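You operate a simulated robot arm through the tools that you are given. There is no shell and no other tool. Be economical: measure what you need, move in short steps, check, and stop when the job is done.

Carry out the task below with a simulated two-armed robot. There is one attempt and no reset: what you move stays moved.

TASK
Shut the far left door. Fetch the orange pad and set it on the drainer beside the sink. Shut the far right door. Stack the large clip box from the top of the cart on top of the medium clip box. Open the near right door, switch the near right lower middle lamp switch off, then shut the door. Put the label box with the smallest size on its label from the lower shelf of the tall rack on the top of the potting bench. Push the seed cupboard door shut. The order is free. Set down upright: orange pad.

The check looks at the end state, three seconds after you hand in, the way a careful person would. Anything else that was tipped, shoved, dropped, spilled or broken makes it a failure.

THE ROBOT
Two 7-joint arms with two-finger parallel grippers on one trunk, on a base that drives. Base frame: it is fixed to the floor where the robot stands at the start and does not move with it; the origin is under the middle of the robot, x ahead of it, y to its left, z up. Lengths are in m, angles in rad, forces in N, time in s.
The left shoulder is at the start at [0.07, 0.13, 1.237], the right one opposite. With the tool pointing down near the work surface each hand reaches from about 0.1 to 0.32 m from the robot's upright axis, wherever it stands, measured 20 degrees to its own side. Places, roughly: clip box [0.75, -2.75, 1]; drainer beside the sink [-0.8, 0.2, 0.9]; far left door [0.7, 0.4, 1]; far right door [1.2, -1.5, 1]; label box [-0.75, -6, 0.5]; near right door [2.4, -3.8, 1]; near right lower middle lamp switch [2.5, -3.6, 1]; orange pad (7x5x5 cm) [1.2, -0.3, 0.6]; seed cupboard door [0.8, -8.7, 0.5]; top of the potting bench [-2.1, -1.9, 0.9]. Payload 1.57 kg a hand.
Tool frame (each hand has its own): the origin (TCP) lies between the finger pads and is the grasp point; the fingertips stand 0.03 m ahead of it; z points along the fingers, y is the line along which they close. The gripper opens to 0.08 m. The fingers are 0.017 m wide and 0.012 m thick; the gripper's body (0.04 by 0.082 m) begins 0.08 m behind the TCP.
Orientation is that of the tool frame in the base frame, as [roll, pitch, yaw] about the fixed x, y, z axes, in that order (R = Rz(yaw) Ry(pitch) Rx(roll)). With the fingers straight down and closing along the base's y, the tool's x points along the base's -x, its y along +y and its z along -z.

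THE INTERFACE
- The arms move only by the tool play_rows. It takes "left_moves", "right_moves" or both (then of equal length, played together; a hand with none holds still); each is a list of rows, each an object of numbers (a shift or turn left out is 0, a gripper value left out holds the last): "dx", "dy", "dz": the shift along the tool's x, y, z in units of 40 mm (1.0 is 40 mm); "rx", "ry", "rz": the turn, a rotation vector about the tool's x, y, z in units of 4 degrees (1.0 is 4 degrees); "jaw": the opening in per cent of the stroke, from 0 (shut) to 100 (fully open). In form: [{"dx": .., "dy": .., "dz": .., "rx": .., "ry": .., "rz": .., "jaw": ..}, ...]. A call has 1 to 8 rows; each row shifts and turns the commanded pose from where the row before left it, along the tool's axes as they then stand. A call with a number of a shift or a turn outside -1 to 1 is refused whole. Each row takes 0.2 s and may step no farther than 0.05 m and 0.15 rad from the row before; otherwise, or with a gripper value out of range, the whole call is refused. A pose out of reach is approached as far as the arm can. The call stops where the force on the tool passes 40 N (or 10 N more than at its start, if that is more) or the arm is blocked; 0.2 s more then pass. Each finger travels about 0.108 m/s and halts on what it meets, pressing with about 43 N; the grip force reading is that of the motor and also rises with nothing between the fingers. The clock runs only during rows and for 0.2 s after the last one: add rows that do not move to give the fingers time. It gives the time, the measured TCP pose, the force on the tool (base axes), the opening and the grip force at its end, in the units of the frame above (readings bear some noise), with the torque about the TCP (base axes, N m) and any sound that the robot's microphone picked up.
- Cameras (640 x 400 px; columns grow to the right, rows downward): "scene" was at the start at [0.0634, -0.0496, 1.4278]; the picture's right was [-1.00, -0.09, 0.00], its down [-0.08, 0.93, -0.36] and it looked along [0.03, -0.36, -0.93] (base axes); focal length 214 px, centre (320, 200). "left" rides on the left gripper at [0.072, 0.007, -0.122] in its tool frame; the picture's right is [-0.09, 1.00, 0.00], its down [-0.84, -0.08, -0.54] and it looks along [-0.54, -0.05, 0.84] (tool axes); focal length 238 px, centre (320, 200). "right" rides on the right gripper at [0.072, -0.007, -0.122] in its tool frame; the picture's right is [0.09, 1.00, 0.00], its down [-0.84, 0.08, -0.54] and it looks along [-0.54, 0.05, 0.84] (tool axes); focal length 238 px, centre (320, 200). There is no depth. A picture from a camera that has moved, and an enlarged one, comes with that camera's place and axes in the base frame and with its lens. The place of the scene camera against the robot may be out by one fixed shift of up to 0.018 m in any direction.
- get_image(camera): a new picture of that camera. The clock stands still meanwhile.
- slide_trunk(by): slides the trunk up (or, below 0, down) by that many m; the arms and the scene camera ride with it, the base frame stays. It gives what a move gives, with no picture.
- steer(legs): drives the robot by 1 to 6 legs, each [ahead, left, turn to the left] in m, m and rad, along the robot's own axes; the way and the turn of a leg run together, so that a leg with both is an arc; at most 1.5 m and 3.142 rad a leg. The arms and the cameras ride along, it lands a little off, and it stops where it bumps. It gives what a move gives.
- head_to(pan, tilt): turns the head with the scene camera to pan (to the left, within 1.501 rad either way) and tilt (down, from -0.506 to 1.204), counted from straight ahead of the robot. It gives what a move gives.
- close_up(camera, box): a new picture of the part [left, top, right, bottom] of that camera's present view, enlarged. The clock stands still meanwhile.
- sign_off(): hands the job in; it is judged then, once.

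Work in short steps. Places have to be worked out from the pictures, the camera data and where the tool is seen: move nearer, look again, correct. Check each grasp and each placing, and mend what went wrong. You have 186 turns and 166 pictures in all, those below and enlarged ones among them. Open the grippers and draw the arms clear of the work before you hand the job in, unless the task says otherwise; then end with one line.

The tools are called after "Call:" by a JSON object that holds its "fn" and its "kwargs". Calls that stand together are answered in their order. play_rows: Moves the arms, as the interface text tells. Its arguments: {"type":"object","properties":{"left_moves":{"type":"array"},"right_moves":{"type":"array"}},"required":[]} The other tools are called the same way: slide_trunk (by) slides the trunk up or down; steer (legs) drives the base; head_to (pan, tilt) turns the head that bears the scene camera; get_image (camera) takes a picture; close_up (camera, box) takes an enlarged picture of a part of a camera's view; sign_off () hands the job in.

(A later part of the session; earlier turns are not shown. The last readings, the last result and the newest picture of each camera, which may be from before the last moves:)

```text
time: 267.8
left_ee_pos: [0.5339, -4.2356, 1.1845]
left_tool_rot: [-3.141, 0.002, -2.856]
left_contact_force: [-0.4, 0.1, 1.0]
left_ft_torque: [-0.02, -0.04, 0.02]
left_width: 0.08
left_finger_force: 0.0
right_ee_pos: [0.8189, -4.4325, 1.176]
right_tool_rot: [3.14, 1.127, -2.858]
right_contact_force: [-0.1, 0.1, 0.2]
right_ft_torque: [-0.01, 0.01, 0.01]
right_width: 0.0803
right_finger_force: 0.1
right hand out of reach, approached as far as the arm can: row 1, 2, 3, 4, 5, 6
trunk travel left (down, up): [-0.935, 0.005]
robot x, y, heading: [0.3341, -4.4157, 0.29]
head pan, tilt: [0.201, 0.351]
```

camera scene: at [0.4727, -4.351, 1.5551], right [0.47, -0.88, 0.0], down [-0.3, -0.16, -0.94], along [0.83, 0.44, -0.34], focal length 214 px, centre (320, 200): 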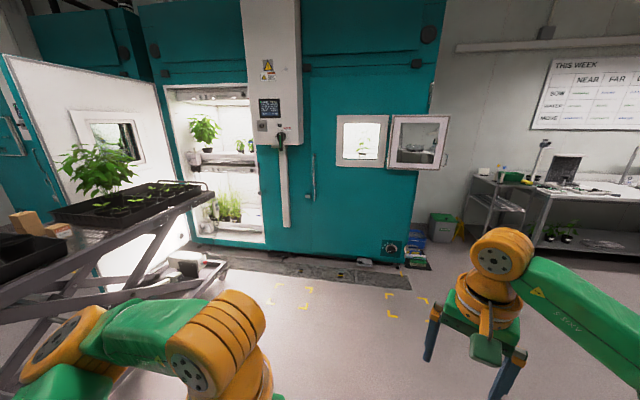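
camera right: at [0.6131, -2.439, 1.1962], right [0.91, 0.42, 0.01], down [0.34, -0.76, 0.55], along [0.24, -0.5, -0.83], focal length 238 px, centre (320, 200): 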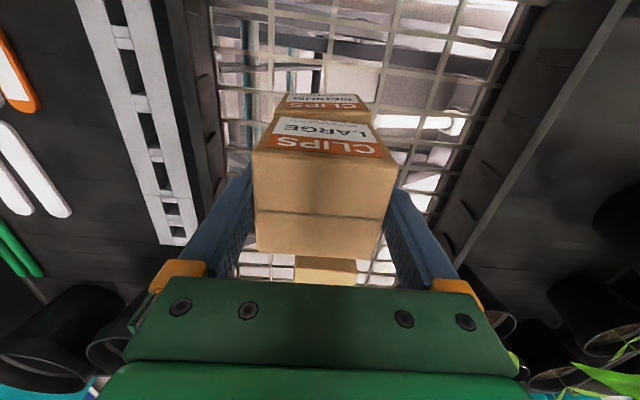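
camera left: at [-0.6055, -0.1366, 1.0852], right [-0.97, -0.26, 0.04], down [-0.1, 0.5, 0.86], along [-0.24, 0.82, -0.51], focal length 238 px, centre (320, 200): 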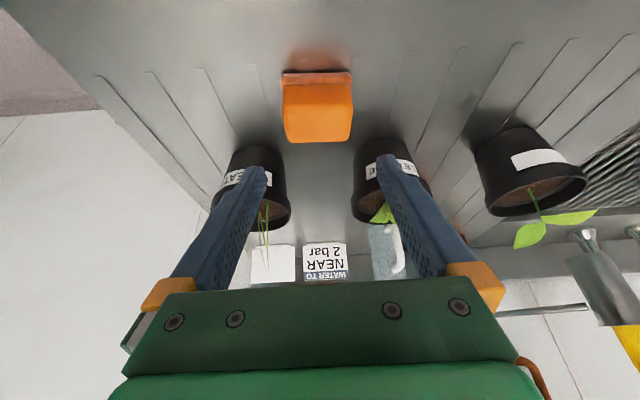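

I extend the hand 5 cm forward and pitch further.

Call:
{"fn": "play_rows", "kwargs": {"right_moves": [{"dz": 0.6, "dx": -0.28}, {"dz": 0.6, "dx": -0.28}, {"ry": -1}, {"ry": -1}, {"ry": -1}, {"ry": -1}]}}

Call:
{"fn": "steer", "kwargs": {"legs": [[0, 0, 0.018], [0.9, 0.3, 0]]}}

Call:
{"fn": "head_to", "kwargs": {"pan": 0.2, "tilt": 0.45}}

Call:
{"fn": "get_image", "kwargs": {"camera": "scene"}}

```text
time: 269.2
left_ee_pos: [0.5334, -4.2345, 1.1852]
left_tool_rot: [3.141, 0.0, -2.856]
left_contact_force: [-0.3, -0.8, -0.5]
left_ft_torque: [0.02, 0.0, -0.02]
left_width: 0.0799
left_finger_force: 0.0
right_ee_pos: [0.8702, -4.4173, 1.1749]
right_tool_rot: [3.139, 1.129, -2.857]
right_contact_force: [-0.6, -0.1, 0.0]
right_ft_torque: [0.0, -0.02, 0.02]
right_width: 0.0799
right_finger_force: 0.2
right hand out of reach, approached as far as the arm can: row 3, 4, 5, 6
trunk travel left (down, up): [-0.935, 0.005]
robot x, y, heading: [0.3338, -4.4083, 0.289]
head pan, tilt: [0.201, 0.351]
```

```text
time: 274.5
left_ee_pos: [1.3018, -3.6718, 1.1854]
left_tool_rot: [3.14, 0.003, -2.841]
left_contact_force: [-1.3, -0.5, -0.3]
left_ft_torque: [-0.01, 0.0, -0.03]
left_width: 0.0799
left_finger_force: 0.1
right_ee_pos: [1.64, -3.8484, 1.176]
right_tool_rot: [3.139, 1.13, -2.842]
right_contact_force: [-0.3, 0.0, -0.3]
right_ft_torque: [-0.02, 0.01, -0.03]
right_width: 0.08
right_finger_force: 0.0
trunk travel left (down, up): [-0.935, 0.005]
robot x, y, heading: [1.1022, -3.8525, 0.309]
head pan, tilt: [0.201, 0.351]
```

```text
time: 275.2
left_ee_pos: [1.3026, -3.6704, 1.1855]
left_tool_rot: [3.142, 0.001, -2.84]
left_contact_force: [0.1, 0.2, -0.2]
left_ft_torque: [0.0, -0.01, -0.04]
left_width: 0.08
left_finger_force: 0.1
right_ee_pos: [1.6421, -3.8478, 1.1756]
right_tool_rot: [3.14, 1.13, -2.841]
right_contact_force: [-0.4, 0.3, 0.2]
right_ft_torque: [0.02, 0.02, -0.04]
right_width: 0.0798
right_finger_force: 0.0
trunk travel left (down, up): [-0.935, 0.005]
robot x, y, heading: [1.1077, -3.8544, 0.304]
head pan, tilt: [0.201, 0.45]
```

```text
87 pictures are left
camera scene: at [1.243, -3.7891, 1.5461], right [0.48, -0.88, 0.0], down [-0.38, -0.21, -0.9], along [0.79, 0.43, -0.43], focal length 214 px, centre (320, 200)
```

scene: 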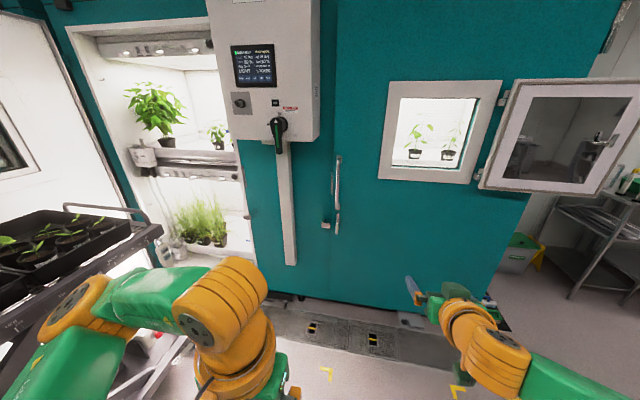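

Handle bar runs z≈0.9–1.27 at about (2.22,-3.35). I shift left 0.29, ahead 0.45, and lower 8 cm.

Call:
{"fn": "steer", "kwargs": {"legs": [[0, 0.29, 0], [0.42, 0, 0]]}}

Call:
{"fn": "slide_trunk", "kwargs": {"by": -0.08}}

Call:
{"fn": "get_image", "kwargs": {"camera": "right"}}

Call:
{"fn": "get_image", "kwargs": {"camera": "scene"}}

```text
time: 279.4
left_ee_pos: [1.6135, -3.2673, 1.1851]
left_tool_rot: [3.14, 0.003, -2.837]
left_contact_force: [-0.4, 0.4, 0.4]
left_ft_torque: [0.0, 0.0, 0.03]
left_width: 0.0799
left_finger_force: 0.1
right_ee_pos: [1.9536, -3.4443, 1.1771]
right_tool_rot: [3.139, 1.131, -2.841]
right_contact_force: [0.1, -0.5, 0.8]
right_ft_torque: [-0.03, 0.0, -0.02]
right_width: 0.08
right_finger_force: 0.2
trunk travel left (down, up): [-0.935, 0.005]
robot x, y, heading: [1.4161, -3.4523, 0.302]
head pan, tilt: [0.201, 0.45]
```

```text
time: 280.5
left_ee_pos: [1.6171, -3.2669, 1.1054]
left_tool_rot: [3.141, 0.001, -2.838]
left_contact_force: [0.4, -0.7, -0.2]
left_ft_torque: [-0.02, -0.03, -0.01]
left_width: 0.0799
left_finger_force: 0.1
right_ee_pos: [1.9559, -3.443, 1.0951]
right_tool_rot: [3.139, 1.129, -2.839]
right_contact_force: [-0.2, -1.2, 0.5]
right_ft_torque: [0.0, -0.01, 0.0]
right_width: 0.0799
right_finger_force: 0.0
trunk travel left (down, up): [-0.855, 0.085]
robot x, y, heading: [1.4172, -3.4464, 0.308]
head pan, tilt: [0.201, 0.45]
```

```text
86 pictures are left
camera right: at [1.8227, -3.491, 1.0815], right [-0.34, 0.94, -0.08], down [-0.15, 0.03, 0.99], along [0.93, 0.34, 0.13], focal length 238 px, centre (320, 200)
```

right: 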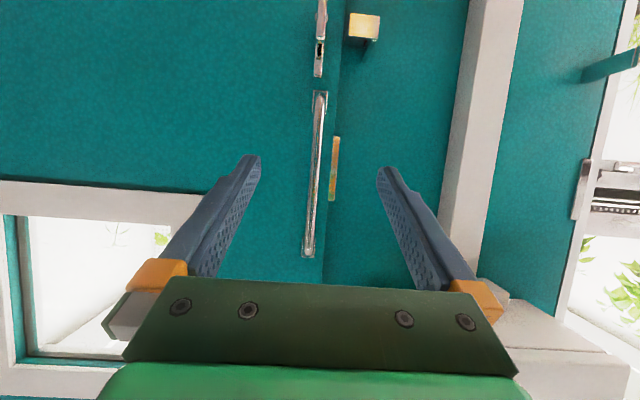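

```text
85 pictures are left
camera scene: at [1.5567, -3.3851, 1.466], right [0.48, -0.88, 0.0], down [-0.38, -0.21, -0.9], along [0.79, 0.44, -0.44], focal length 214 px, centre (320, 200)
```

scene: 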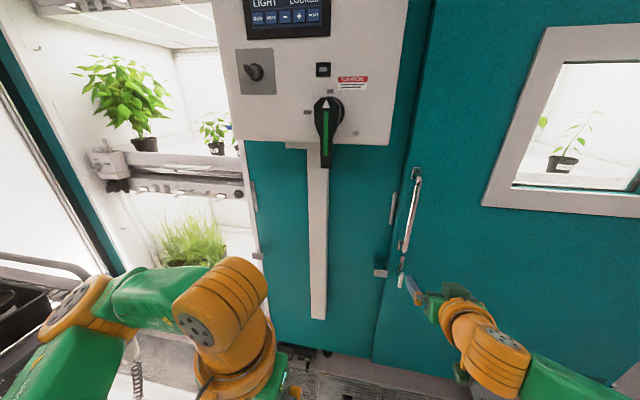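

The bar lies between the fingers' columns; it is ~0.27 m ahead of the TCP. I drive ahead 0.2 and look again.

Call:
{"fn": "steer", "kwargs": {"legs": [[0.2, 0, 0]]}}

Call:
{"fn": "get_image", "kwargs": {"camera": "right"}}

```text
time: 282.1
left_ee_pos: [1.8047, -3.2089, 1.1057]
left_tool_rot: [3.14, 0.006, -2.84]
left_contact_force: [-0.4, -0.6, -0.1]
left_ft_torque: [-0.01, -0.03, -0.02]
left_width: 0.08
left_finger_force: 0.1
right_ee_pos: [2.1437, -3.3848, 1.0963]
right_tool_rot: [3.14, 1.13, -2.842]
right_contact_force: [-0.6, -0.3, 0.4]
right_ft_torque: [0.05, -0.01, 0.03]
right_width: 0.0798
right_finger_force: 0.0
trunk travel left (down, up): [-0.855, 0.085]
robot x, y, heading: [1.6047, -3.3906, 0.303]
head pan, tilt: [0.201, 0.45]
```

```text
84 pictures are left
camera right: at [2.0108, -3.4326, 1.0826], right [-0.33, 0.94, -0.08], down [-0.15, 0.03, 0.99], along [0.93, 0.34, 0.13], focal length 238 px, centre (320, 200)
```

right: 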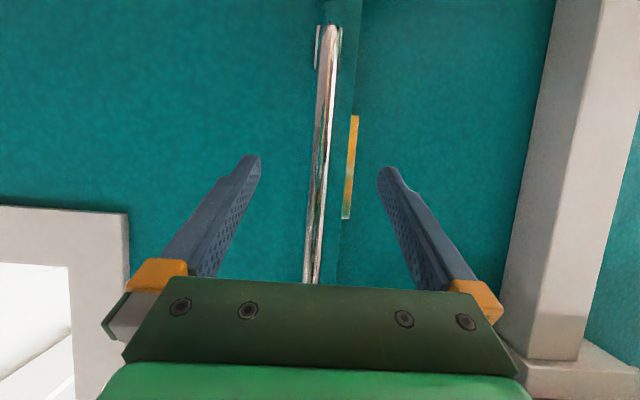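

Parallax suggests the bar is still ~0.15 m ahead. I drive 0.08 and look.

Call:
{"fn": "steer", "kwargs": {"legs": [[0.08, 0.0, 0]]}}

Call:
{"fn": "get_image", "kwargs": {"camera": "right"}}

Call:
{"fn": "head_to", "kwargs": {"pan": -0.1, "tilt": 0.8}}

Call:
{"fn": "get_image", "kwargs": {"camera": "scene"}}

```text
time: 283.2
left_ee_pos: [1.8804, -3.1834, 1.1048]
left_tool_rot: [-3.141, 0.005, -2.84]
left_contact_force: [-0.3, 0.4, 0.1]
left_ft_torque: [0.0, -0.02, 0.01]
left_width: 0.0803
left_finger_force: 0.0
right_ee_pos: [2.2178, -3.3624, 1.0973]
right_tool_rot: [3.139, 1.134, -2.841]
right_contact_force: [-0.5, 1.0, 0.2]
right_ft_torque: [-0.02, -0.02, 0.02]
right_width: 0.0803
right_finger_force: 0.0
trunk travel left (down, up): [-0.855, 0.085]
robot x, y, heading: [1.6861, -3.3633, 0.3]
head pan, tilt: [0.201, 0.45]
```

```text
83 pictures are left
camera right: at [2.0853, -3.4096, 1.0833], right [-0.33, 0.94, -0.08], down [-0.15, 0.03, 0.99], along [0.93, 0.34, 0.13], focal length 238 px, centre (320, 200)
```

right: 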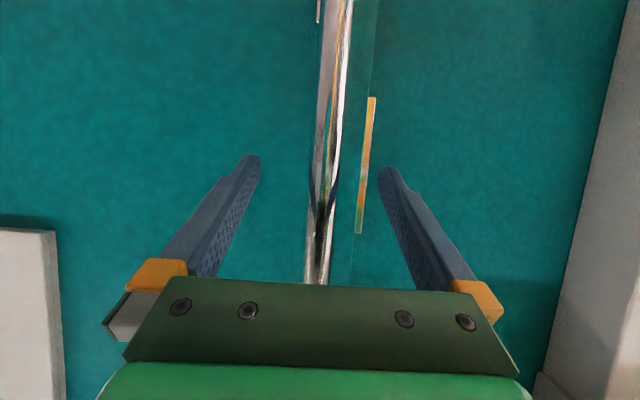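

```text
time: 284.0
left_ee_pos: [1.8854, -3.1848, 1.1042]
left_tool_rot: [3.141, 0.0, -2.841]
left_contact_force: [1.1, 0.4, 0.0]
left_ft_torque: [0.03, 0.01, -0.01]
left_width: 0.0799
left_finger_force: 0.0
right_ee_pos: [2.224, -3.3598, 1.0944]
right_tool_rot: [3.141, 1.128, -2.839]
right_contact_force: [0.9, -0.4, 0.2]
right_ft_torque: [0.03, -0.04, 0.01]
right_width: 0.0801
right_finger_force: 0.0
trunk travel left (down, up): [-0.855, 0.085]
robot x, y, heading: [1.6887, -3.3631, 0.3]
head pan, tilt: [-0.099, 0.799]
```

```text
82 pictures are left
camera scene: at [1.8241, -3.3293, 1.4355], right [0.2, -0.98, 0.0], down [-0.7, -0.14, -0.7], along [0.68, 0.14, -0.72], focal length 214 px, centre (320, 200)
```

scene: 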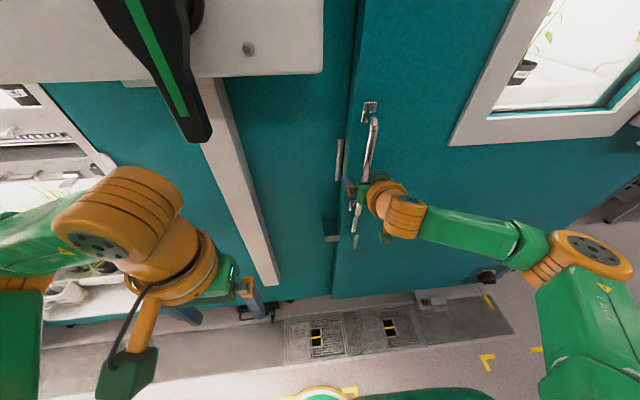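

The bar is ~6 cm beyond the TCP. I drive 5 cm further and look.

Call:
{"fn": "steer", "kwargs": {"legs": [[0.055, 0.0, 0]]}}

Call:
{"fn": "get_image", "kwargs": {"camera": "right"}}

Call:
{"fn": "close_up", "kwargs": {"camera": "scene", "box": [320, 90, 460, 260]}}

```text
time: 284.9
left_ee_pos: [1.9032, -3.1778, 1.1071]
left_tool_rot: [-3.14, 0.014, -2.843]
left_contact_force: [-0.1, -0.2, 0.3]
left_ft_torque: [-0.01, 0.0, 0.03]
left_width: 0.0799
left_finger_force: 0.1
right_ee_pos: [2.2374, -3.3563, 1.0999]
right_tool_rot: [3.14, 1.135, -2.844]
right_contact_force: [-18.1, -5.8, 7.4]
right_ft_torque: [-0.2, -0.23, -0.77]
right_width: 0.0799
right_finger_force: 0.2
trunk travel left (down, up): [-0.855, 0.085]
robot x, y, heading: [1.7146, -3.3596, 0.297]
head pan, tilt: [-0.099, 0.799]
stopped in leg 1: the force on the tool passed its limit at 153 N (the readings are from after the stop); the commanded pose is now the measured one
```

```text
81 pictures are left
camera right: at [2.1047, -3.4032, 1.0855], right [-0.33, 0.94, -0.08], down [-0.15, 0.03, 0.99], along [0.93, 0.34, 0.13], focal length 238 px, centre (320, 200)
```

right: 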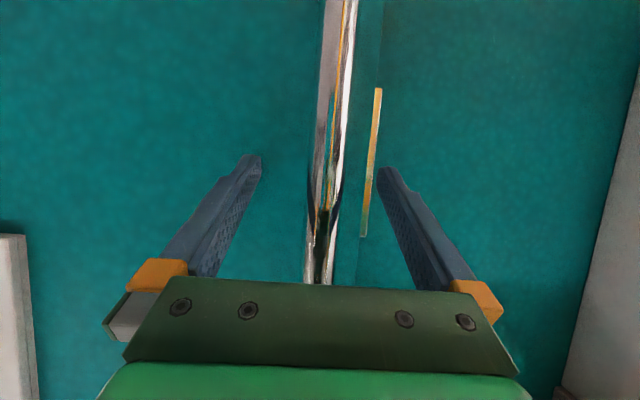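

```text
2.35 times, centred on (390, 175) of scene
camera zoom: at [1.8365, -3.3248, 1.4369], right [0.2, -0.98, 0.0], down [-0.7, -0.14, -0.7], along [0.69, 0.14, -0.71], focal length 505 px, centre (155, 259)
```

zoom: 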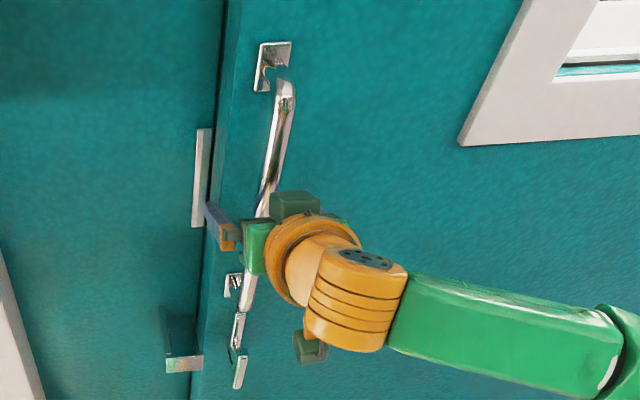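

Fingertips touched the door face, so the bar is between the fingers. I close.

Call:
{"fn": "play_rows", "kwargs": {"right_moves": [{"dz": -0.15}, {"jaw": 0}, {}, {}, {}, {}]}}

Call:
{"fn": "get_image", "kwargs": {"camera": "right"}}

```text
time: 286.3
left_ee_pos: [1.9064, -3.1768, 1.1065]
left_tool_rot: [-3.137, 0.008, -2.842]
left_contact_force: [0.8, 0.3, -0.5]
left_ft_torque: [-0.02, 0.0, -0.01]
left_width: 0.0798
left_finger_force: 0.1
right_ee_pos: [2.2362, -3.3548, 1.0975]
right_tool_rot: [-3.139, 1.13, -2.84]
right_contact_force: [-17.9, -0.3, -5.4]
right_ft_torque: [-0.09, 0.06, -0.15]
right_width: 0.0196
right_finger_force: 33.3
trunk travel left (down, up): [-0.855, 0.085]
robot x, y, heading: [1.716, -3.3549, 0.301]
head pan, tilt: [-0.099, 0.799]
```

```text
79 pictures are left
camera right: at [2.1033, -3.402, 1.0863], right [-0.33, 0.94, -0.08], down [-0.15, 0.04, 0.99], along [0.93, 0.34, 0.13], focal length 238 px, centre (320, 200)
```

right: 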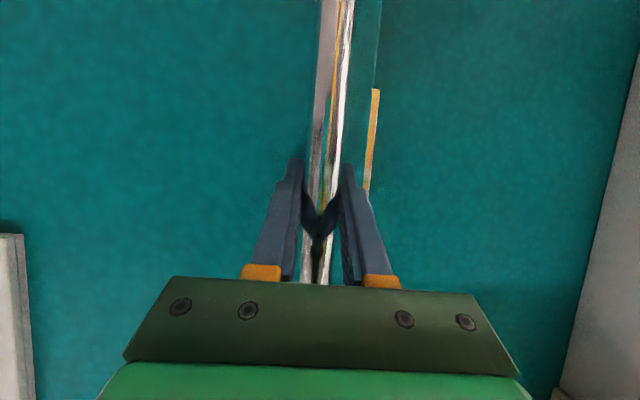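

The bar is held. I pull back by driving backward in small legs following the arc.

Call:
{"fn": "steer", "kwargs": {"legs": [[-0.12, -0.01, 0]]}}

Call:
{"fn": "get_image", "kwargs": {"camera": "scene"}}

```text
time: 287.6
left_ee_pos: [1.8046, -3.2202, 1.1034]
left_tool_rot: [3.139, -0.004, -2.841]
left_contact_force: [0.3, -0.1, 0.8]
left_ft_torque: [0.01, -0.02, -0.01]
left_width: 0.0799
left_finger_force: 0.1
right_ee_pos: [2.1366, -3.4003, 1.0959]
right_tool_rot: [3.135, 1.124, -2.848]
right_contact_force: [4.2, -2.2, 1.4]
right_ft_torque: [0.01, -0.81, 0.24]
right_width: 0.0198
right_finger_force: 33.9
trunk travel left (down, up): [-0.855, 0.085]
robot x, y, heading: [1.602, -3.4047, 0.299]
head pan, tilt: [-0.099, 0.799]
```

```text
78 pictures are left
camera scene: at [1.7441, -3.3665, 1.4353], right [0.2, -0.98, 0.0], down [-0.71, -0.14, -0.69], along [0.68, 0.14, -0.72], focal length 214 px, centre (320, 200)
```

scene: 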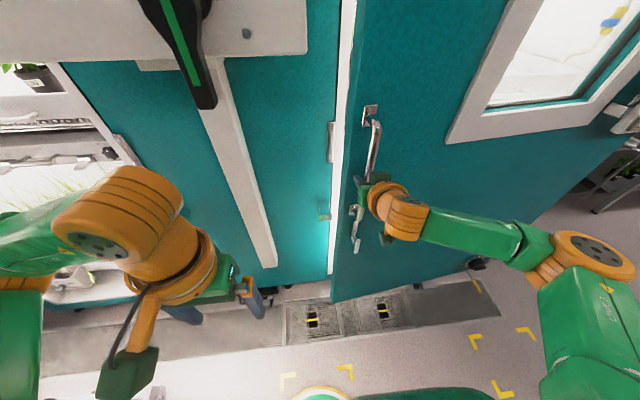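

It opens freely. I pull further along the arc.

Call:
{"fn": "steer", "kwargs": {"legs": [[-0.15, -0.03, 0], [-0.15, -0.06, 0]]}}

Call:
{"fn": "get_image", "kwargs": {"camera": "scene"}}

```text
time: 290.0
left_ee_pos: [1.5534, -3.3984, 1.1042]
left_tool_rot: [3.137, -0.008, -2.846]
left_contact_force: [-0.3, 0.1, 0.1]
left_ft_torque: [0.0, 0.0, 0.01]
left_width: 0.08
left_finger_force: 0.1
right_ee_pos: [1.888, -3.5846, 1.0944]
right_tool_rot: [3.14, 1.125, -2.871]
right_contact_force: [13.6, -13.3, -9.4]
right_ft_torque: [-0.34, 0.49, 0.07]
right_width: 0.0199
right_finger_force: 33.8
trunk travel left (down, up): [-0.855, 0.085]
robot x, y, heading: [1.3487, -3.5768, 0.293]
head pan, tilt: [-0.099, 0.799]
stopped in leg 2: the force on the tool passed its limit at 41 N (the readings are from after the stop); the commanded pose is now the measured one
```

```text
77 pictures are left
camera scene: at [1.4944, -3.5453, 1.4342], right [0.19, -0.98, -0.01], down [-0.71, -0.14, -0.69], along [0.68, 0.14, -0.72], focal length 214 px, centre (320, 200)
```

scene: 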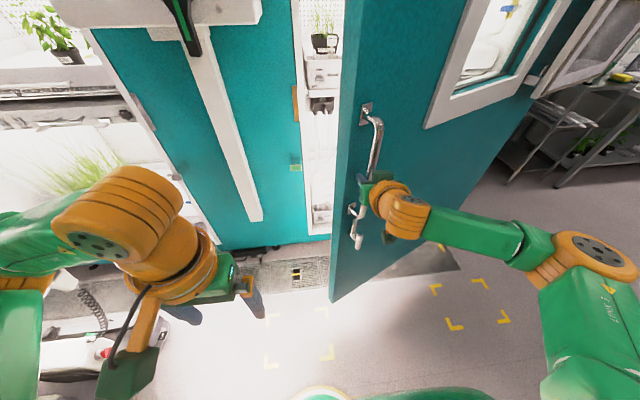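

Door is ~28° open. I release the bar, back off, go left past the edge, and put the hand inside to push the door wider.

Call:
{"fn": "play_rows", "kwargs": {"right_moves": [{"jaw": 100}, {}, {}, {}]}}

Call:
{"fn": "steer", "kwargs": {"legs": [[-0.14, 0, 0.01], [0, 0.24, 0], [0.28, 0, 0]]}}

Call:
{"fn": "get_image", "kwargs": {"camera": "scene"}}

```text
time: 291.0
left_ee_pos: [1.5438, -3.3929, 1.1042]
left_tool_rot: [-3.139, 0.001, -2.844]
left_contact_force: [-1.1, 1.3, 0.2]
left_ft_torque: [-0.02, 0.0, 0.01]
left_width: 0.0801
left_finger_force: 0.0
right_ee_pos: [1.8791, -3.5753, 1.1013]
right_tool_rot: [-3.133, 1.138, -2.847]
right_contact_force: [-2.1, 2.8, -0.2]
right_ft_torque: [0.03, -0.02, 0.13]
right_width: 0.0798
right_finger_force: 0.0
trunk travel left (down, up): [-0.855, 0.085]
robot x, y, heading: [1.3441, -3.5723, 0.293]
head pan, tilt: [-0.099, 0.799]
```

```text
time: 295.3
left_ee_pos: [1.6024, -3.123, 1.1051]
left_tool_rot: [3.14, 0.004, -2.834]
left_contact_force: [-0.5, 0.2, 0.6]
left_ft_torque: [-0.02, -0.01, 0.02]
left_width: 0.08
left_finger_force: 0.1
right_ee_pos: [1.938, -3.3023, 1.1016]
right_tool_rot: [-3.135, 1.137, -2.838]
right_contact_force: [-0.4, 0.8, 0.0]
right_ft_torque: [0.03, 0.01, 0.0]
right_width: 0.0802
right_finger_force: 0.0
trunk travel left (down, up): [-0.855, 0.085]
robot x, y, heading: [1.4051, -3.3004, 0.311]
head pan, tilt: [-0.099, 0.799]
```

```text
76 pictures are left
camera scene: at [1.5404, -3.2699, 1.4358], right [0.21, -0.98, 0.0], down [-0.7, -0.15, -0.7], along [0.68, 0.14, -0.72], focal length 214 px, centre (320, 200)
```

scene: 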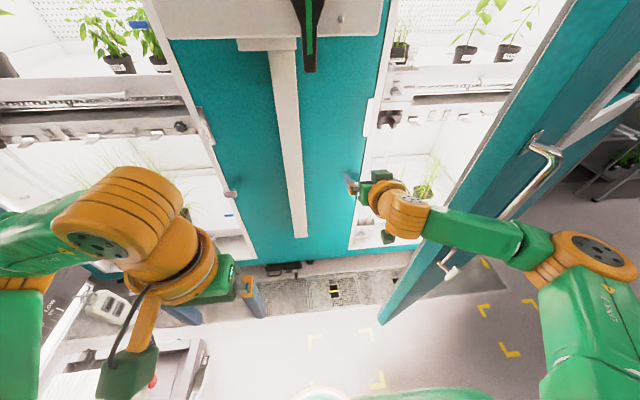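

The hand is inside the opening and I can see lamp bars with switches. I sweep right to push the door wider.

Call:
{"fn": "steer", "kwargs": {"legs": [[0, -0.4, 0]]}}

Call:
{"fn": "get_image", "kwargs": {"camera": "scene"}}

```text
time: 296.8
left_ee_pos: [1.6463, -3.2698, 1.1045]
left_tool_rot: [-3.133, 0.004, -2.828]
left_contact_force: [-0.5, 0.0, -0.7]
left_ft_torque: [0.01, -0.03, 0.01]
left_width: 0.0801
left_finger_force: 0.0
right_ee_pos: [1.9769, -3.4358, 1.1034]
right_tool_rot: [3.138, 1.137, -2.806]
right_contact_force: [-11.4, 16.2, 6.9]
right_ft_torque: [-1.19, -0.2, -1.68]
right_width: 0.0625
right_finger_force: 0.1
trunk travel left (down, up): [-0.855, 0.085]
robot x, y, heading: [1.4603, -3.4611, 0.317]
head pan, tilt: [-0.099, 0.799]
stopped in leg 1: the force on the tool passed its limit at 89 N (the readings are from after the stop); the commanded pose is now the measured one
```

```text
75 pictures are left
camera scene: at [1.585, -3.4145, 1.4363], right [0.21, -0.98, 0.01], down [-0.7, -0.16, -0.7], along [0.69, 0.14, -0.71], focal length 214 px, centre (320, 200)
```

scene: 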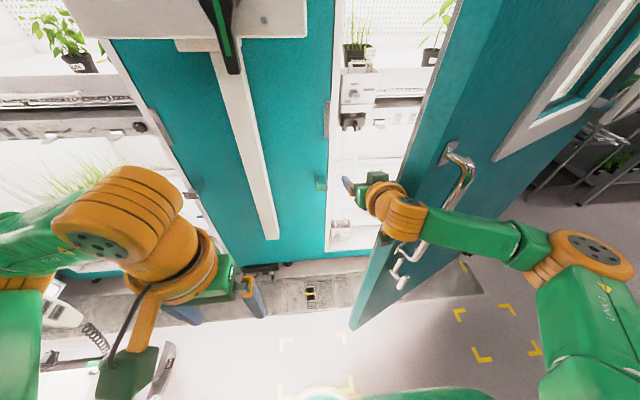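

Contact with the inner side; I keep sweeping right in bumps.

Call:
{"fn": "play_rows", "kwargs": {"right_moves": [{"jaw": 0}, {}, {}, {}]}}

Call:
{"fn": "steer", "kwargs": {"legs": [[0, 0.03, 0], [0.06, 0, 0], [0, -0.4, 0]]}}

Call:
{"fn": "get_image", "kwargs": {"camera": "scene"}}

```text
time: 297.8
left_ee_pos: [1.6485, -3.2728, 1.1052]
left_tool_rot: [-3.134, 0.004, -2.831]
left_contact_force: [0.4, -0.3, -0.1]
left_ft_torque: [0.0, 0.01, -0.03]
left_width: 0.0802
left_finger_force: 0.1
right_ee_pos: [1.9794, -3.4428, 1.1009]
right_tool_rot: [3.135, 1.133, -2.818]
right_contact_force: [-8.1, 8.8, -0.2]
right_ft_torque: [-0.5, -0.52, -1.01]
right_width: 0.0
right_finger_force: 21.4
trunk travel left (down, up): [-0.855, 0.085]
robot x, y, heading: [1.4559, -3.4657, 0.313]
head pan, tilt: [-0.099, 0.799]
```

```text
time: 299.7
left_ee_pos: [1.7002, -3.2413, 1.104]
left_tool_rot: [-3.132, 0.003, -2.822]
left_contact_force: [1.2, 0.2, 1.0]
left_ft_torque: [0.0, 0.04, 0.01]
left_width: 0.0799
left_finger_force: 0.1
right_ee_pos: [2.029, -3.4026, 1.0994]
right_tool_rot: [3.128, 1.127, -2.798]
right_contact_force: [-7.2, 12.4, 3.1]
right_ft_torque: [-0.96, -0.35, -1.36]
right_width: 0.0004
right_finger_force: 21.4
trunk travel left (down, up): [-0.855, 0.085]
robot x, y, heading: [1.5125, -3.434, 0.317]
head pan, tilt: [-0.099, 0.799]
stopped in leg 3: the robot was blocked; the commanded pose is now the measured one
```

```text
74 pictures are left
camera scene: at [1.64, -3.3871, 1.4361], right [0.22, -0.98, 0.01], down [-0.7, -0.16, -0.7], along [0.68, 0.15, -0.71], focal length 214 px, centre (320, 200)
```

scene: 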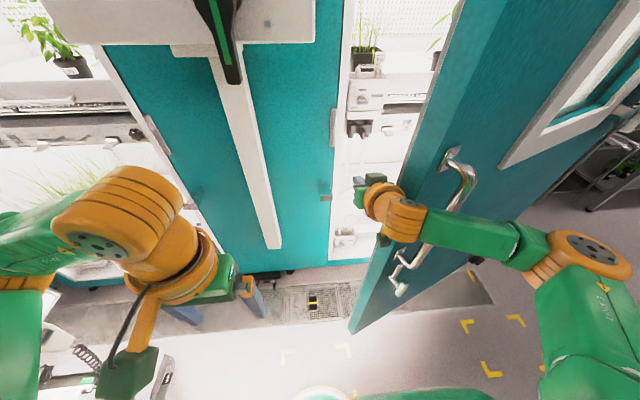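

Sideways pushing wedges at this small angle. I reach deeper, then rotate the robot right so the hand levers the door outward.

Call:
{"fn": "steer", "kwargs": {"legs": [[0, 0.02, 0], [0.17, 0, 0], [0, 0, -0.5]]}}

Call:
{"fn": "get_image", "kwargs": {"camera": "scene"}}

```text
time: 301.5
left_ee_pos: [1.8224, -3.1698, 1.1044]
left_tool_rot: [-3.126, 0.011, -2.809]
left_contact_force: [-1.6, -0.3, -0.1]
left_ft_torque: [0.02, -0.05, -0.01]
left_width: 0.08
left_finger_force: 0.1
right_ee_pos: [2.1484, -3.3219, 1.0978]
right_tool_rot: [3.124, 1.121, -2.773]
right_contact_force: [-22.2, 27.8, -14.5]
right_ft_torque: [-0.8, -2.7, -3.8]
right_width: 0.0002
right_finger_force: 21.4
trunk travel left (down, up): [-0.855, 0.085]
robot x, y, heading: [1.6487, -3.3685, 0.328]
head pan, tilt: [-0.099, 0.799]
stopped in leg 2: the robot was blocked; the commanded pose is now the measured one
```

```text
73 pictures are left
camera scene: at [1.761, -3.3141, 1.4364], right [0.23, -0.97, 0.01], down [-0.69, -0.17, -0.71], along [0.69, 0.15, -0.71], focal length 214 px, centre (320, 200)
```

scene: 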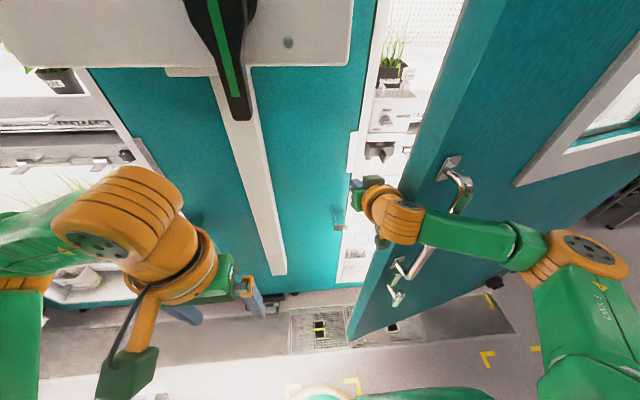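

My forearm presses on the outside handle – this can't work. Instead I'll regrip the bar with the robot turned to face the door and swing it along the hinge arc. I back off and turn.

Call:
{"fn": "steer", "kwargs": {"legs": [[-0.35, 0, 0], [0, -0.42, 0], [0, 0, 0.4]]}}

Call:
{"fn": "play_rows", "kwargs": {"right_moves": [{"jaw": 100}, {}, {}, {}]}}

Call:
{"fn": "get_image", "kwargs": {"camera": "scene"}}

Call:
{"fn": "get_image", "kwargs": {"camera": "right"}}

```text
time: 304.8
left_ee_pos: [1.5492, -3.402, 1.1044]
left_tool_rot: [-3.136, 0.002, -2.816]
left_contact_force: [0.2, -0.1, 0.0]
left_ft_torque: [0.01, -0.04, 0.0]
left_width: 0.0799
left_finger_force: 0.1
right_ee_pos: [1.8685, -3.5484, 1.096]
right_tool_rot: [3.077, 1.115, -2.788]
right_contact_force: [-3.4, 5.7, 0.1]
right_ft_torque: [-0.09, -0.08, -0.18]
right_width: 0.0003
right_finger_force: 21.1
trunk travel left (down, up): [-0.855, 0.085]
robot x, y, heading: [1.3635, -3.5951, 0.324]
head pan, tilt: [-0.099, 0.799]
stopped in leg 2: the force on the tool passed its limit at 78 N (the readings are from after the stop); the commanded pose is now the measured one
```

```text
time: 305.3
left_ee_pos: [1.5362, -3.391, 1.1044]
left_tool_rot: [-3.124, 0.01, -2.808]
left_contact_force: [-0.7, -0.7, 0.5]
left_ft_torque: [-0.03, -0.04, 0.0]
left_width: 0.08
left_finger_force: 0.0
right_ee_pos: [1.8526, -3.5293, 1.0961]
right_tool_rot: [3.092, 1.113, -2.75]
right_contact_force: [-23.9, 23.9, -4.9]
right_ft_torque: [-0.31, -0.49, -1.26]
right_width: 0.0522
right_finger_force: 0.1
trunk travel left (down, up): [-0.855, 0.085]
robot x, y, heading: [1.3602, -3.5948, 0.33]
head pan, tilt: [-0.099, 0.799]
stopped in row 2 (right hand): the force on the tool passed its limit at 43 N (the readings are from after the stop); the commanded pose is now the measured one
```

```text
72 pictures are left
camera scene: at [1.4753, -3.5335, 1.4364], right [0.23, -0.97, 0.02], down [-0.69, -0.18, -0.7], along [0.69, 0.15, -0.71], focal length 214 px, centre (320, 200)
```

scene: 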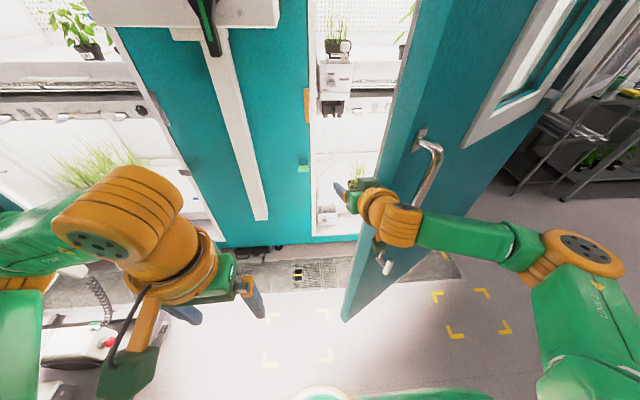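

```text
71 pictures are left
camera right: at [1.726, -3.5938, 1.0855], right [-0.46, 0.89, -0.06], down [-0.13, 0.0, 0.99], along [0.88, 0.46, 0.11], focal length 238 px, centre (320, 200)
```

right: 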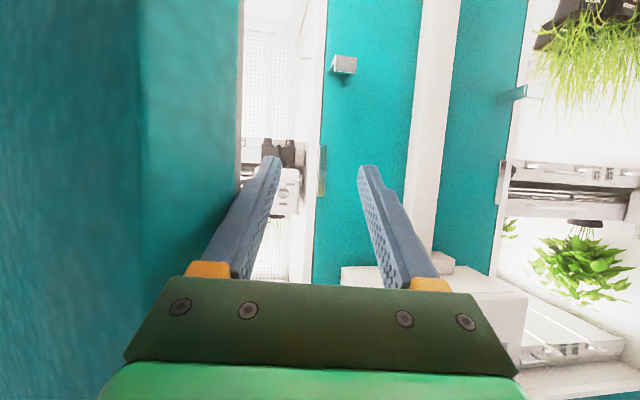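

The bump opened it to ~30°. Now I back off, move right and turn left to face the door squarely for regripping.

Call:
{"fn": "steer", "kwargs": {"legs": [[-0.1, 0.03, 0], [-0.2, 0, 0], [0, -0.48, 0], [0, 0, 0.5]]}}

Call:
{"fn": "play_rows", "kwargs": {"right_moves": [{"rz": -0.9, "jaw": 100}, {"rx": 0.5}, {}, {}]}}

Call:
{"fn": "get_image", "kwargs": {"camera": "scene"}}

Call:
{"fn": "get_image", "kwargs": {"camera": "right"}}

```text
time: 311.5
left_ee_pos: [1.298, -3.8589, 1.1044]
left_tool_rot: [-3.14, 0.002, -2.312]
left_contact_force: [0.3, -0.6, -0.4]
left_ft_torque: [0.02, -0.03, 0.02]
left_width: 0.0798
left_finger_force: 0.0
right_ee_pos: [1.6465, -3.8333, 1.0918]
right_tool_rot: [3.063, 1.108, -2.294]
right_contact_force: [-1.0, 0.1, 0.2]
right_ft_torque: [0.0, -0.02, 0.01]
right_width: 0.0801
right_finger_force: 0.1
trunk travel left (down, up): [-0.855, 0.085]
robot x, y, heading: [1.2162, -4.117, 0.828]
head pan, tilt: [-0.099, 0.799]
```

```text
time: 312.5
left_ee_pos: [1.2973, -3.8585, 1.1044]
left_tool_rot: [-3.14, 0.003, -2.315]
left_contact_force: [0.6, -0.9, -0.3]
left_ft_torque: [0.02, -0.04, 0.0]
left_width: 0.0801
left_finger_force: 0.0
right_ee_pos: [1.6451, -3.8324, 1.0927]
right_tool_rot: [-3.058, 1.109, -2.152]
right_contact_force: [0.0, -0.1, 0.2]
right_ft_torque: [0.04, -0.02, 0.01]
right_width: 0.0799
right_finger_force: 0.0
trunk travel left (down, up): [-0.855, 0.085]
robot x, y, heading: [1.2184, -4.1154, 0.827]
head pan, tilt: [-0.099, 0.799]
```

```text
70 pictures are left
camera scene: at [1.3217, -4.0189, 1.4356], right [0.67, -0.75, 0.0], down [-0.53, -0.48, -0.7], along [0.52, 0.46, -0.72], focal length 214 px, centre (320, 200)
```

scene: 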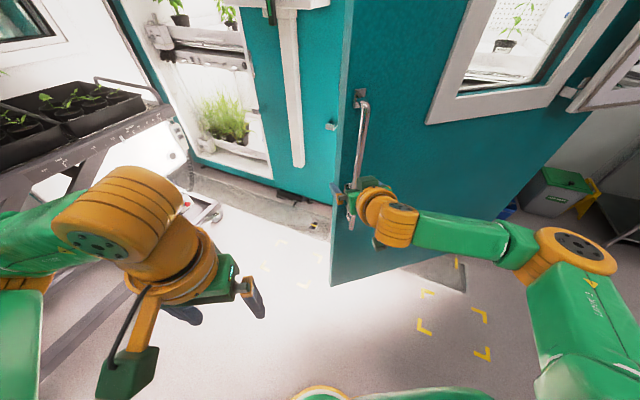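

```text
69 pictures are left
camera right: at [1.5643, -3.9481, 1.082], right [-0.81, 0.57, -0.12], down [-0.16, -0.02, 0.99], along [0.56, 0.82, 0.11], focal length 238 px, centre (320, 200)
```

right: 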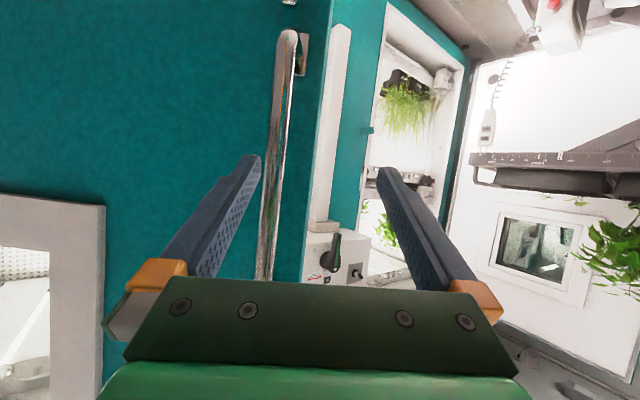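

I undo that small wrist twist (wrong way), drive 10 cm ahead and look.

Call:
{"fn": "play_rows", "kwargs": {"right_moves": [{"rx": -0.5}, {"rz": 0.9}, {}]}}

Call:
{"fn": "steer", "kwargs": {"legs": [[0.09, 0, 0]]}}

Call:
{"fn": "get_image", "kwargs": {"camera": "right"}}

```text
time: 313.3
left_ee_pos: [1.297, -3.8585, 1.1038]
left_tool_rot: [-3.139, 0.002, -2.313]
left_contact_force: [0.2, -1.3, 0.0]
left_ft_torque: [0.02, -0.01, 0.0]
left_width: 0.0799
left_finger_force: 0.1
right_ee_pos: [1.6469, -3.8318, 1.0921]
right_tool_rot: [3.063, 1.11, -2.293]
right_contact_force: [-0.3, -0.2, 0.4]
right_ft_torque: [0.02, 0.02, -0.02]
right_width: 0.0802
right_finger_force: 0.0
trunk travel left (down, up): [-0.855, 0.085]
robot x, y, heading: [1.2195, -4.1156, 0.833]
head pan, tilt: [-0.099, 0.799]
```

```text
time: 314.4
left_ee_pos: [1.3549, -3.7964, 1.1064]
left_tool_rot: [-3.141, 0.005, -2.312]
left_contact_force: [-1.3, 0.1, -1.0]
left_ft_torque: [0.02, -0.04, 0.03]
left_width: 0.0799
left_finger_force: 0.0
right_ee_pos: [1.7026, -3.7702, 1.0959]
right_tool_rot: [3.065, 1.115, -2.292]
right_contact_force: [-0.7, -0.6, 0.1]
right_ft_torque: [0.01, 0.04, 0.01]
right_width: 0.0801
right_finger_force: 0.1
trunk travel left (down, up): [-0.855, 0.085]
robot x, y, heading: [1.2762, -4.0501, 0.83]
head pan, tilt: [-0.099, 0.799]
```

```text
68 pictures are left
camera right: at [1.6213, -3.8852, 1.0837], right [-0.82, 0.57, -0.05], down [-0.11, -0.07, 0.99], along [0.57, 0.82, 0.12], focal length 238 px, centre (320, 200)
```

right: 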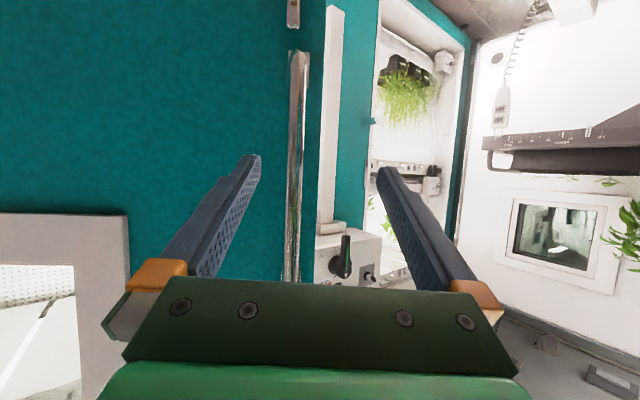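

The bar is ~0.18 m further and 2.5 cm to the hand's right. I correct and approach.

Call:
{"fn": "steer", "kwargs": {"legs": [[0.14, -0.028, 0]]}}

Call:
{"fn": "get_image", "kwargs": {"camera": "right"}}

```text
time: 315.8
left_ee_pos: [1.4707, -3.7098, 1.1048]
left_tool_rot: [3.141, 0.005, -2.312]
left_contact_force: [-0.7, -1.0, -0.9]
left_ft_torque: [0.04, -0.02, 0.02]
left_width: 0.0799
left_finger_force: 0.2
right_ee_pos: [1.8187, -3.682, 1.0937]
right_tool_rot: [3.064, 1.112, -2.291]
right_contact_force: [0.5, 1.2, 0.1]
right_ft_torque: [0.0, 0.01, -0.04]
right_width: 0.0799
right_finger_force: 0.0
trunk travel left (down, up): [-0.855, 0.085]
robot x, y, heading: [1.3951, -3.9648, 0.831]
head pan, tilt: [-0.099, 0.799]
```

```text
67 pictures are left
camera right: at [1.7374, -3.7985, 1.0827], right [-0.82, 0.57, -0.05], down [-0.11, -0.07, 0.99], along [0.57, 0.82, 0.11], focal length 238 px, centre (320, 200)
```

right: 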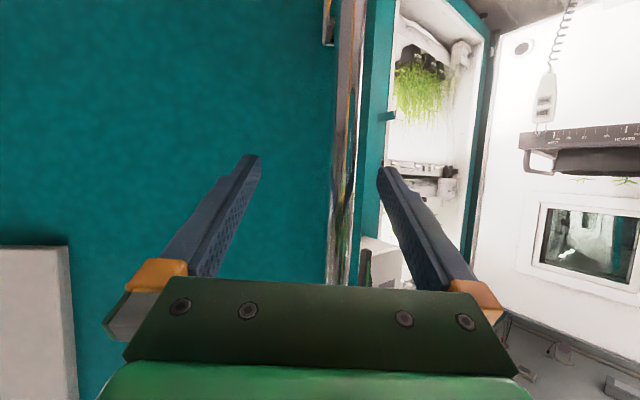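

Bar now slightly toward the image-right finger; I go 5.5 cm ahead with 2 cm left correction.

Call:
{"fn": "steer", "kwargs": {"legs": [[0, 0.018, 0], [0.055, 0, 0]]}}

Call:
{"fn": "get_image", "kwargs": {"camera": "right"}}

```text
time: 317.1
left_ee_pos: [1.4929, -3.6601, 1.1069]
left_tool_rot: [-3.141, 0.009, -2.312]
left_contact_force: [-0.7, 0.0, 0.4]
left_ft_torque: [0.04, -0.04, -0.01]
left_width: 0.0801
left_finger_force: 0.1
right_ee_pos: [1.8411, -3.6346, 1.0952]
right_tool_rot: [3.062, 1.115, -2.294]
right_contact_force: [-0.4, 0.4, -0.6]
right_ft_torque: [0.04, 0.01, 0.03]
right_width: 0.0802
right_finger_force: 0.2
trunk travel left (down, up): [-0.855, 0.085]
robot x, y, heading: [1.4222, -3.9126, 0.832]
head pan, tilt: [-0.099, 0.799]
```

```text
66 pictures are left
camera right: at [1.7597, -3.7491, 1.0838], right [-0.82, 0.57, -0.05], down [-0.11, -0.07, 0.99], along [0.57, 0.82, 0.12], focal length 238 px, centre (320, 200)
```

right: 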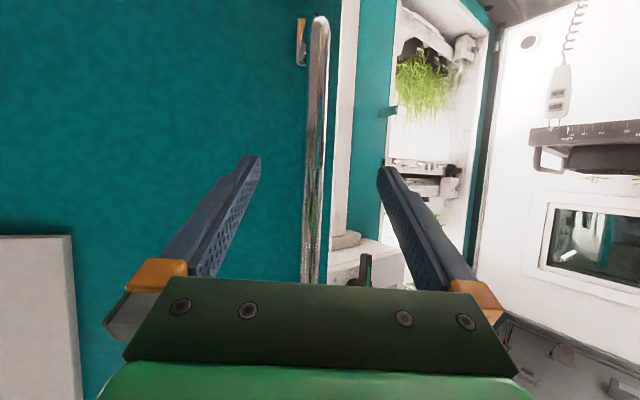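

Centred now; the bar is ~8 cm ahead. I advance.

Call:
{"fn": "steer", "kwargs": {"legs": [[0.08, 0.0, 0]]}}

Call:
{"fn": "get_image", "kwargs": {"camera": "right"}}

```text
time: 318.2
left_ee_pos: [1.5459, -3.6007, 1.1066]
left_tool_rot: [-3.141, 0.006, -2.312]
left_contact_force: [-1.5, -0.9, 0.3]
left_ft_torque: [0.08, -0.02, 0.01]
left_width: 0.0801
left_finger_force: 0.1
right_ee_pos: [1.8952, -3.5744, 1.0945]
right_tool_rot: [3.065, 1.115, -2.292]
right_contact_force: [-0.9, 0.1, -0.5]
right_ft_torque: [0.02, 0.0, -0.02]
right_width: 0.08
right_finger_force: 0.0
trunk travel left (down, up): [-0.855, 0.085]
robot x, y, heading: [1.4766, -3.8516, 0.832]
head pan, tilt: [-0.099, 0.799]
```

```text
65 pictures are left
camera right: at [1.8137, -3.6896, 1.0833], right [-0.82, 0.57, -0.05], down [-0.11, -0.07, 0.99], along [0.57, 0.82, 0.12], focal length 238 px, centre (320, 200)
```

right: 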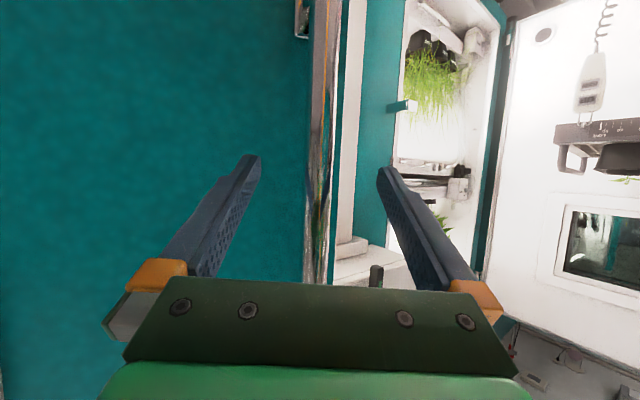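

Slightly more: I advance until the tips touch the door or 5 cm.

Call:
{"fn": "steer", "kwargs": {"legs": [[0.05, 0.0, 0]]}}

Call:
{"fn": "play_rows", "kwargs": {"right_moves": [{"jaw": 0}, {}, {}, {}, {}]}}

Call:
{"fn": "get_image", "kwargs": {"camera": "right"}}

```text
time: 319.1
left_ee_pos: [1.5794, -3.5641, 1.1061]
left_tool_rot: [-3.14, 0.006, -2.313]
left_contact_force: [-1.0, 0.6, -0.3]
left_ft_torque: [0.06, -0.01, -0.03]
left_width: 0.0798
left_finger_force: 0.1
right_ee_pos: [1.9278, -3.5389, 1.0955]
right_tool_rot: [3.063, 1.112, -2.291]
right_contact_force: [0.2, -0.9, -1.0]
right_ft_torque: [0.0, -0.01, -0.04]
right_width: 0.08
right_finger_force: 0.0
trunk travel left (down, up): [-0.855, 0.085]
robot x, y, heading: [1.507, -3.8177, 0.833]
head pan, tilt: [-0.099, 0.799]
```

```text
time: 320.3
left_ee_pos: [1.5827, -3.561, 1.1052]
left_tool_rot: [-3.139, 0.002, -2.312]
left_contact_force: [-1.0, -0.1, -0.2]
left_ft_torque: [-0.01, 0.01, 0.0]
left_width: 0.08
left_finger_force: 0.1
right_ee_pos: [1.932, -3.5337, 1.093]
right_tool_rot: [3.066, 1.107, -2.293]
right_contact_force: [-0.2, 1.3, 0.3]
right_ft_torque: [-0.03, 0.01, 0.02]
right_width: 0.0
right_finger_force: 21.4
trunk travel left (down, up): [-0.855, 0.085]
robot x, y, heading: [1.5093, -3.8164, 0.831]
head pan, tilt: [-0.099, 0.799]
```

```text
64 pictures are left
camera right: at [1.8502, -3.6499, 1.0816], right [-0.82, 0.57, -0.05], down [-0.1, -0.06, 0.99], along [0.57, 0.82, 0.11], focal length 238 px, centre (320, 200)
```

right: 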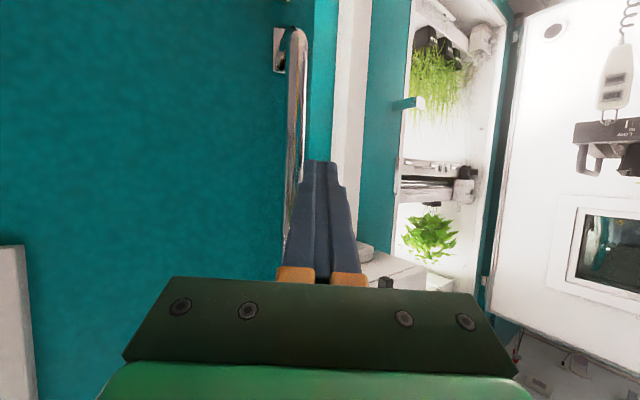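

Closing missed (the door eases away when touched). New plan: straddle the door edge – left hand (pointing down) inside, right hand outside – and pull outward. I back away, turn the right hand down and extend the left.

Call:
{"fn": "steer", "kwargs": {"legs": [[-0.3, 0, 0]]}}

Call:
{"fn": "play_rows", "kwargs": {"right_moves": [{"ry": 1, "dz": -0.3}, {"ry": 1, "dz": -0.3}, {"ry": 1, "dz": -0.3}, {"ry": 1, "dz": -0.3}, {"ry": 1, "dz": -0.3, "dx": 0.1}, {"ry": 1, "dz": -0.2, "dx": 0.2}, {"ry": 1, "dz": -0.2, "dx": 0.2}, {"ry": 1, "dz": -0.2, "dx": 0.2}], "left_moves": [{"dx": -0.35, "jaw": 0}, {"dx": -0.35}, {"dx": -0.35}, {"dx": -0.35}, {"dx": -0.35}, {"dx": -0.35}, {"dx": -0.35}, {"dx": -0.35}]}}

Call:
{"fn": "play_rows", "kwargs": {"right_moves": [{"ry": 1, "dx": 0.1}, {"ry": 1, "dx": 0.1}, {"ry": 1, "dx": 0.1}, {"ry": 1, "dx": 0.1}, {"ry": 1}, {"ry": 1}, {"ry": 1}, {"ry": 0.9}]}}

Call:
{"fn": "steer", "kwargs": {"legs": [[0, 0.3, -1.3]]}}

Call:
{"fn": "head_to", "kwargs": {"pan": 0.3, "tilt": 0.7}}

Call:
{"fn": "get_image", "kwargs": {"camera": "scene"}}

```text
time: 322.3
left_ee_pos: [1.3843, -3.7792, 1.1044]
left_tool_rot: [-3.14, -0.001, -2.314]
left_contact_force: [0.0, -0.2, -0.4]
left_ft_torque: [-0.02, -0.02, 0.0]
left_width: 0.08
left_finger_force: 0.0
right_ee_pos: [1.7308, -3.7538, 1.091]
right_tool_rot: [3.065, 1.106, -2.293]
right_contact_force: [-0.5, -0.5, 0.7]
right_ft_torque: [-0.01, 0.0, 0.01]
right_width: 0.0002
right_finger_force: 21.6
trunk travel left (down, up): [-0.855, 0.085]
robot x, y, heading: [1.3052, -4.0402, 0.829]
head pan, tilt: [-0.099, 0.799]
```

```text
time: 324.1
left_ee_pos: [1.4583, -3.697, 1.1048]
left_tool_rot: [-3.14, 0.0, -2.315]
left_contact_force: [-0.5, 0.4, 0.2]
left_ft_torque: [0.02, 0.01, 0.01]
left_width: 0.0
left_finger_force: 21.3
right_ee_pos: [1.678, -3.8233, 1.1263]
right_tool_rot: [3.1, 0.55, -2.247]
right_contact_force: [0.2, -0.6, -0.1]
right_ft_torque: [-0.02, 0.03, -0.01]
right_width: 0.0
right_finger_force: 21.3
trunk travel left (down, up): [-0.855, 0.085]
robot x, y, heading: [1.3054, -4.0383, 0.83]
head pan, tilt: [-0.099, 0.799]
```

```text
time: 325.9
left_ee_pos: [1.4571, -3.6975, 1.105]
left_tool_rot: [-3.14, 0.002, -2.314]
left_contact_force: [0.0, -0.7, -0.6]
left_ft_torque: [0.03, 0.01, -0.01]
left_width: 0.0
left_finger_force: 21.2
right_ee_pos: [1.668, -3.8343, 1.118]
right_tool_rot: [3.109, -0.003, -2.224]
right_contact_force: [0.0, -0.1, 0.1]
right_ft_torque: [-0.02, -0.01, -0.01]
right_width: 0.0003
right_finger_force: 21.4
trunk travel left (down, up): [-0.855, 0.085]
robot x, y, heading: [1.3042, -4.0399, 0.825]
head pan, tilt: [-0.099, 0.799]
```

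```text
time: 329.6
left_ee_pos: [1.6226, -3.821, 1.1052]
left_tool_rot: [-3.141, 0.002, 2.662]
left_contact_force: [0.1, 0.4, -0.4]
left_ft_torque: [-0.06, 0.01, 0.03]
left_width: 0.0
left_finger_force: 21.3
right_ee_pos: [1.5475, -4.0606, 1.1202]
right_tool_rot: [3.108, 0.001, 2.754]
right_contact_force: [-0.5, 0.3, 0.0]
right_ft_torque: [0.02, 0.03, 0.0]
right_width: 0.0
right_finger_force: 21.9
trunk travel left (down, up): [-0.855, 0.085]
robot x, y, heading: [1.2536, -3.7619, -0.481]
head pan, tilt: [-0.099, 0.799]
cut short: leg 1
```

```text
time: 330.4
left_ee_pos: [1.6238, -3.8215, 1.1055]
left_tool_rot: [-3.139, 0.001, 2.663]
left_contact_force: [0.4, 0.4, -0.2]
left_ft_torque: [0.02, 0.01, -0.01]
left_width: 0.0
left_finger_force: 21.2
right_ee_pos: [1.5465, -4.0608, 1.1191]
right_tool_rot: [3.106, -0.002, 2.752]
right_contact_force: [0.8, 0.0, 0.5]
right_ft_torque: [0.03, 0.02, -0.02]
right_width: 0.0
right_finger_force: 21.5
trunk travel left (down, up): [-0.855, 0.085]
robot x, y, heading: [1.2568, -3.7592, -0.477]
head pan, tilt: [0.3, 0.7]
```

```text
63 pictures are left
camera scene: at [1.3915, -3.794, 1.4438], right [-0.18, -0.98, 0.0], down [-0.63, 0.12, -0.76], along [0.75, -0.14, -0.64], focal length 214 px, centre (320, 200)
```

scene: 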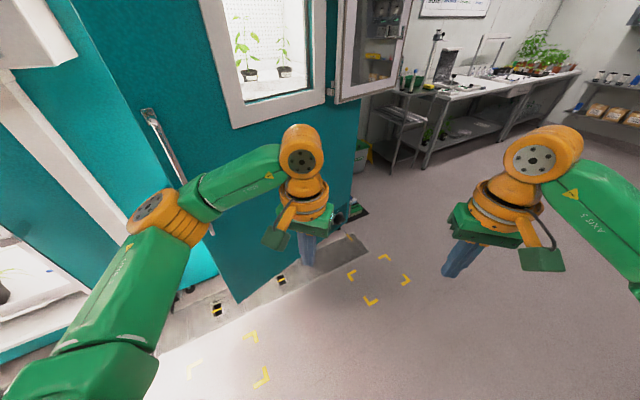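

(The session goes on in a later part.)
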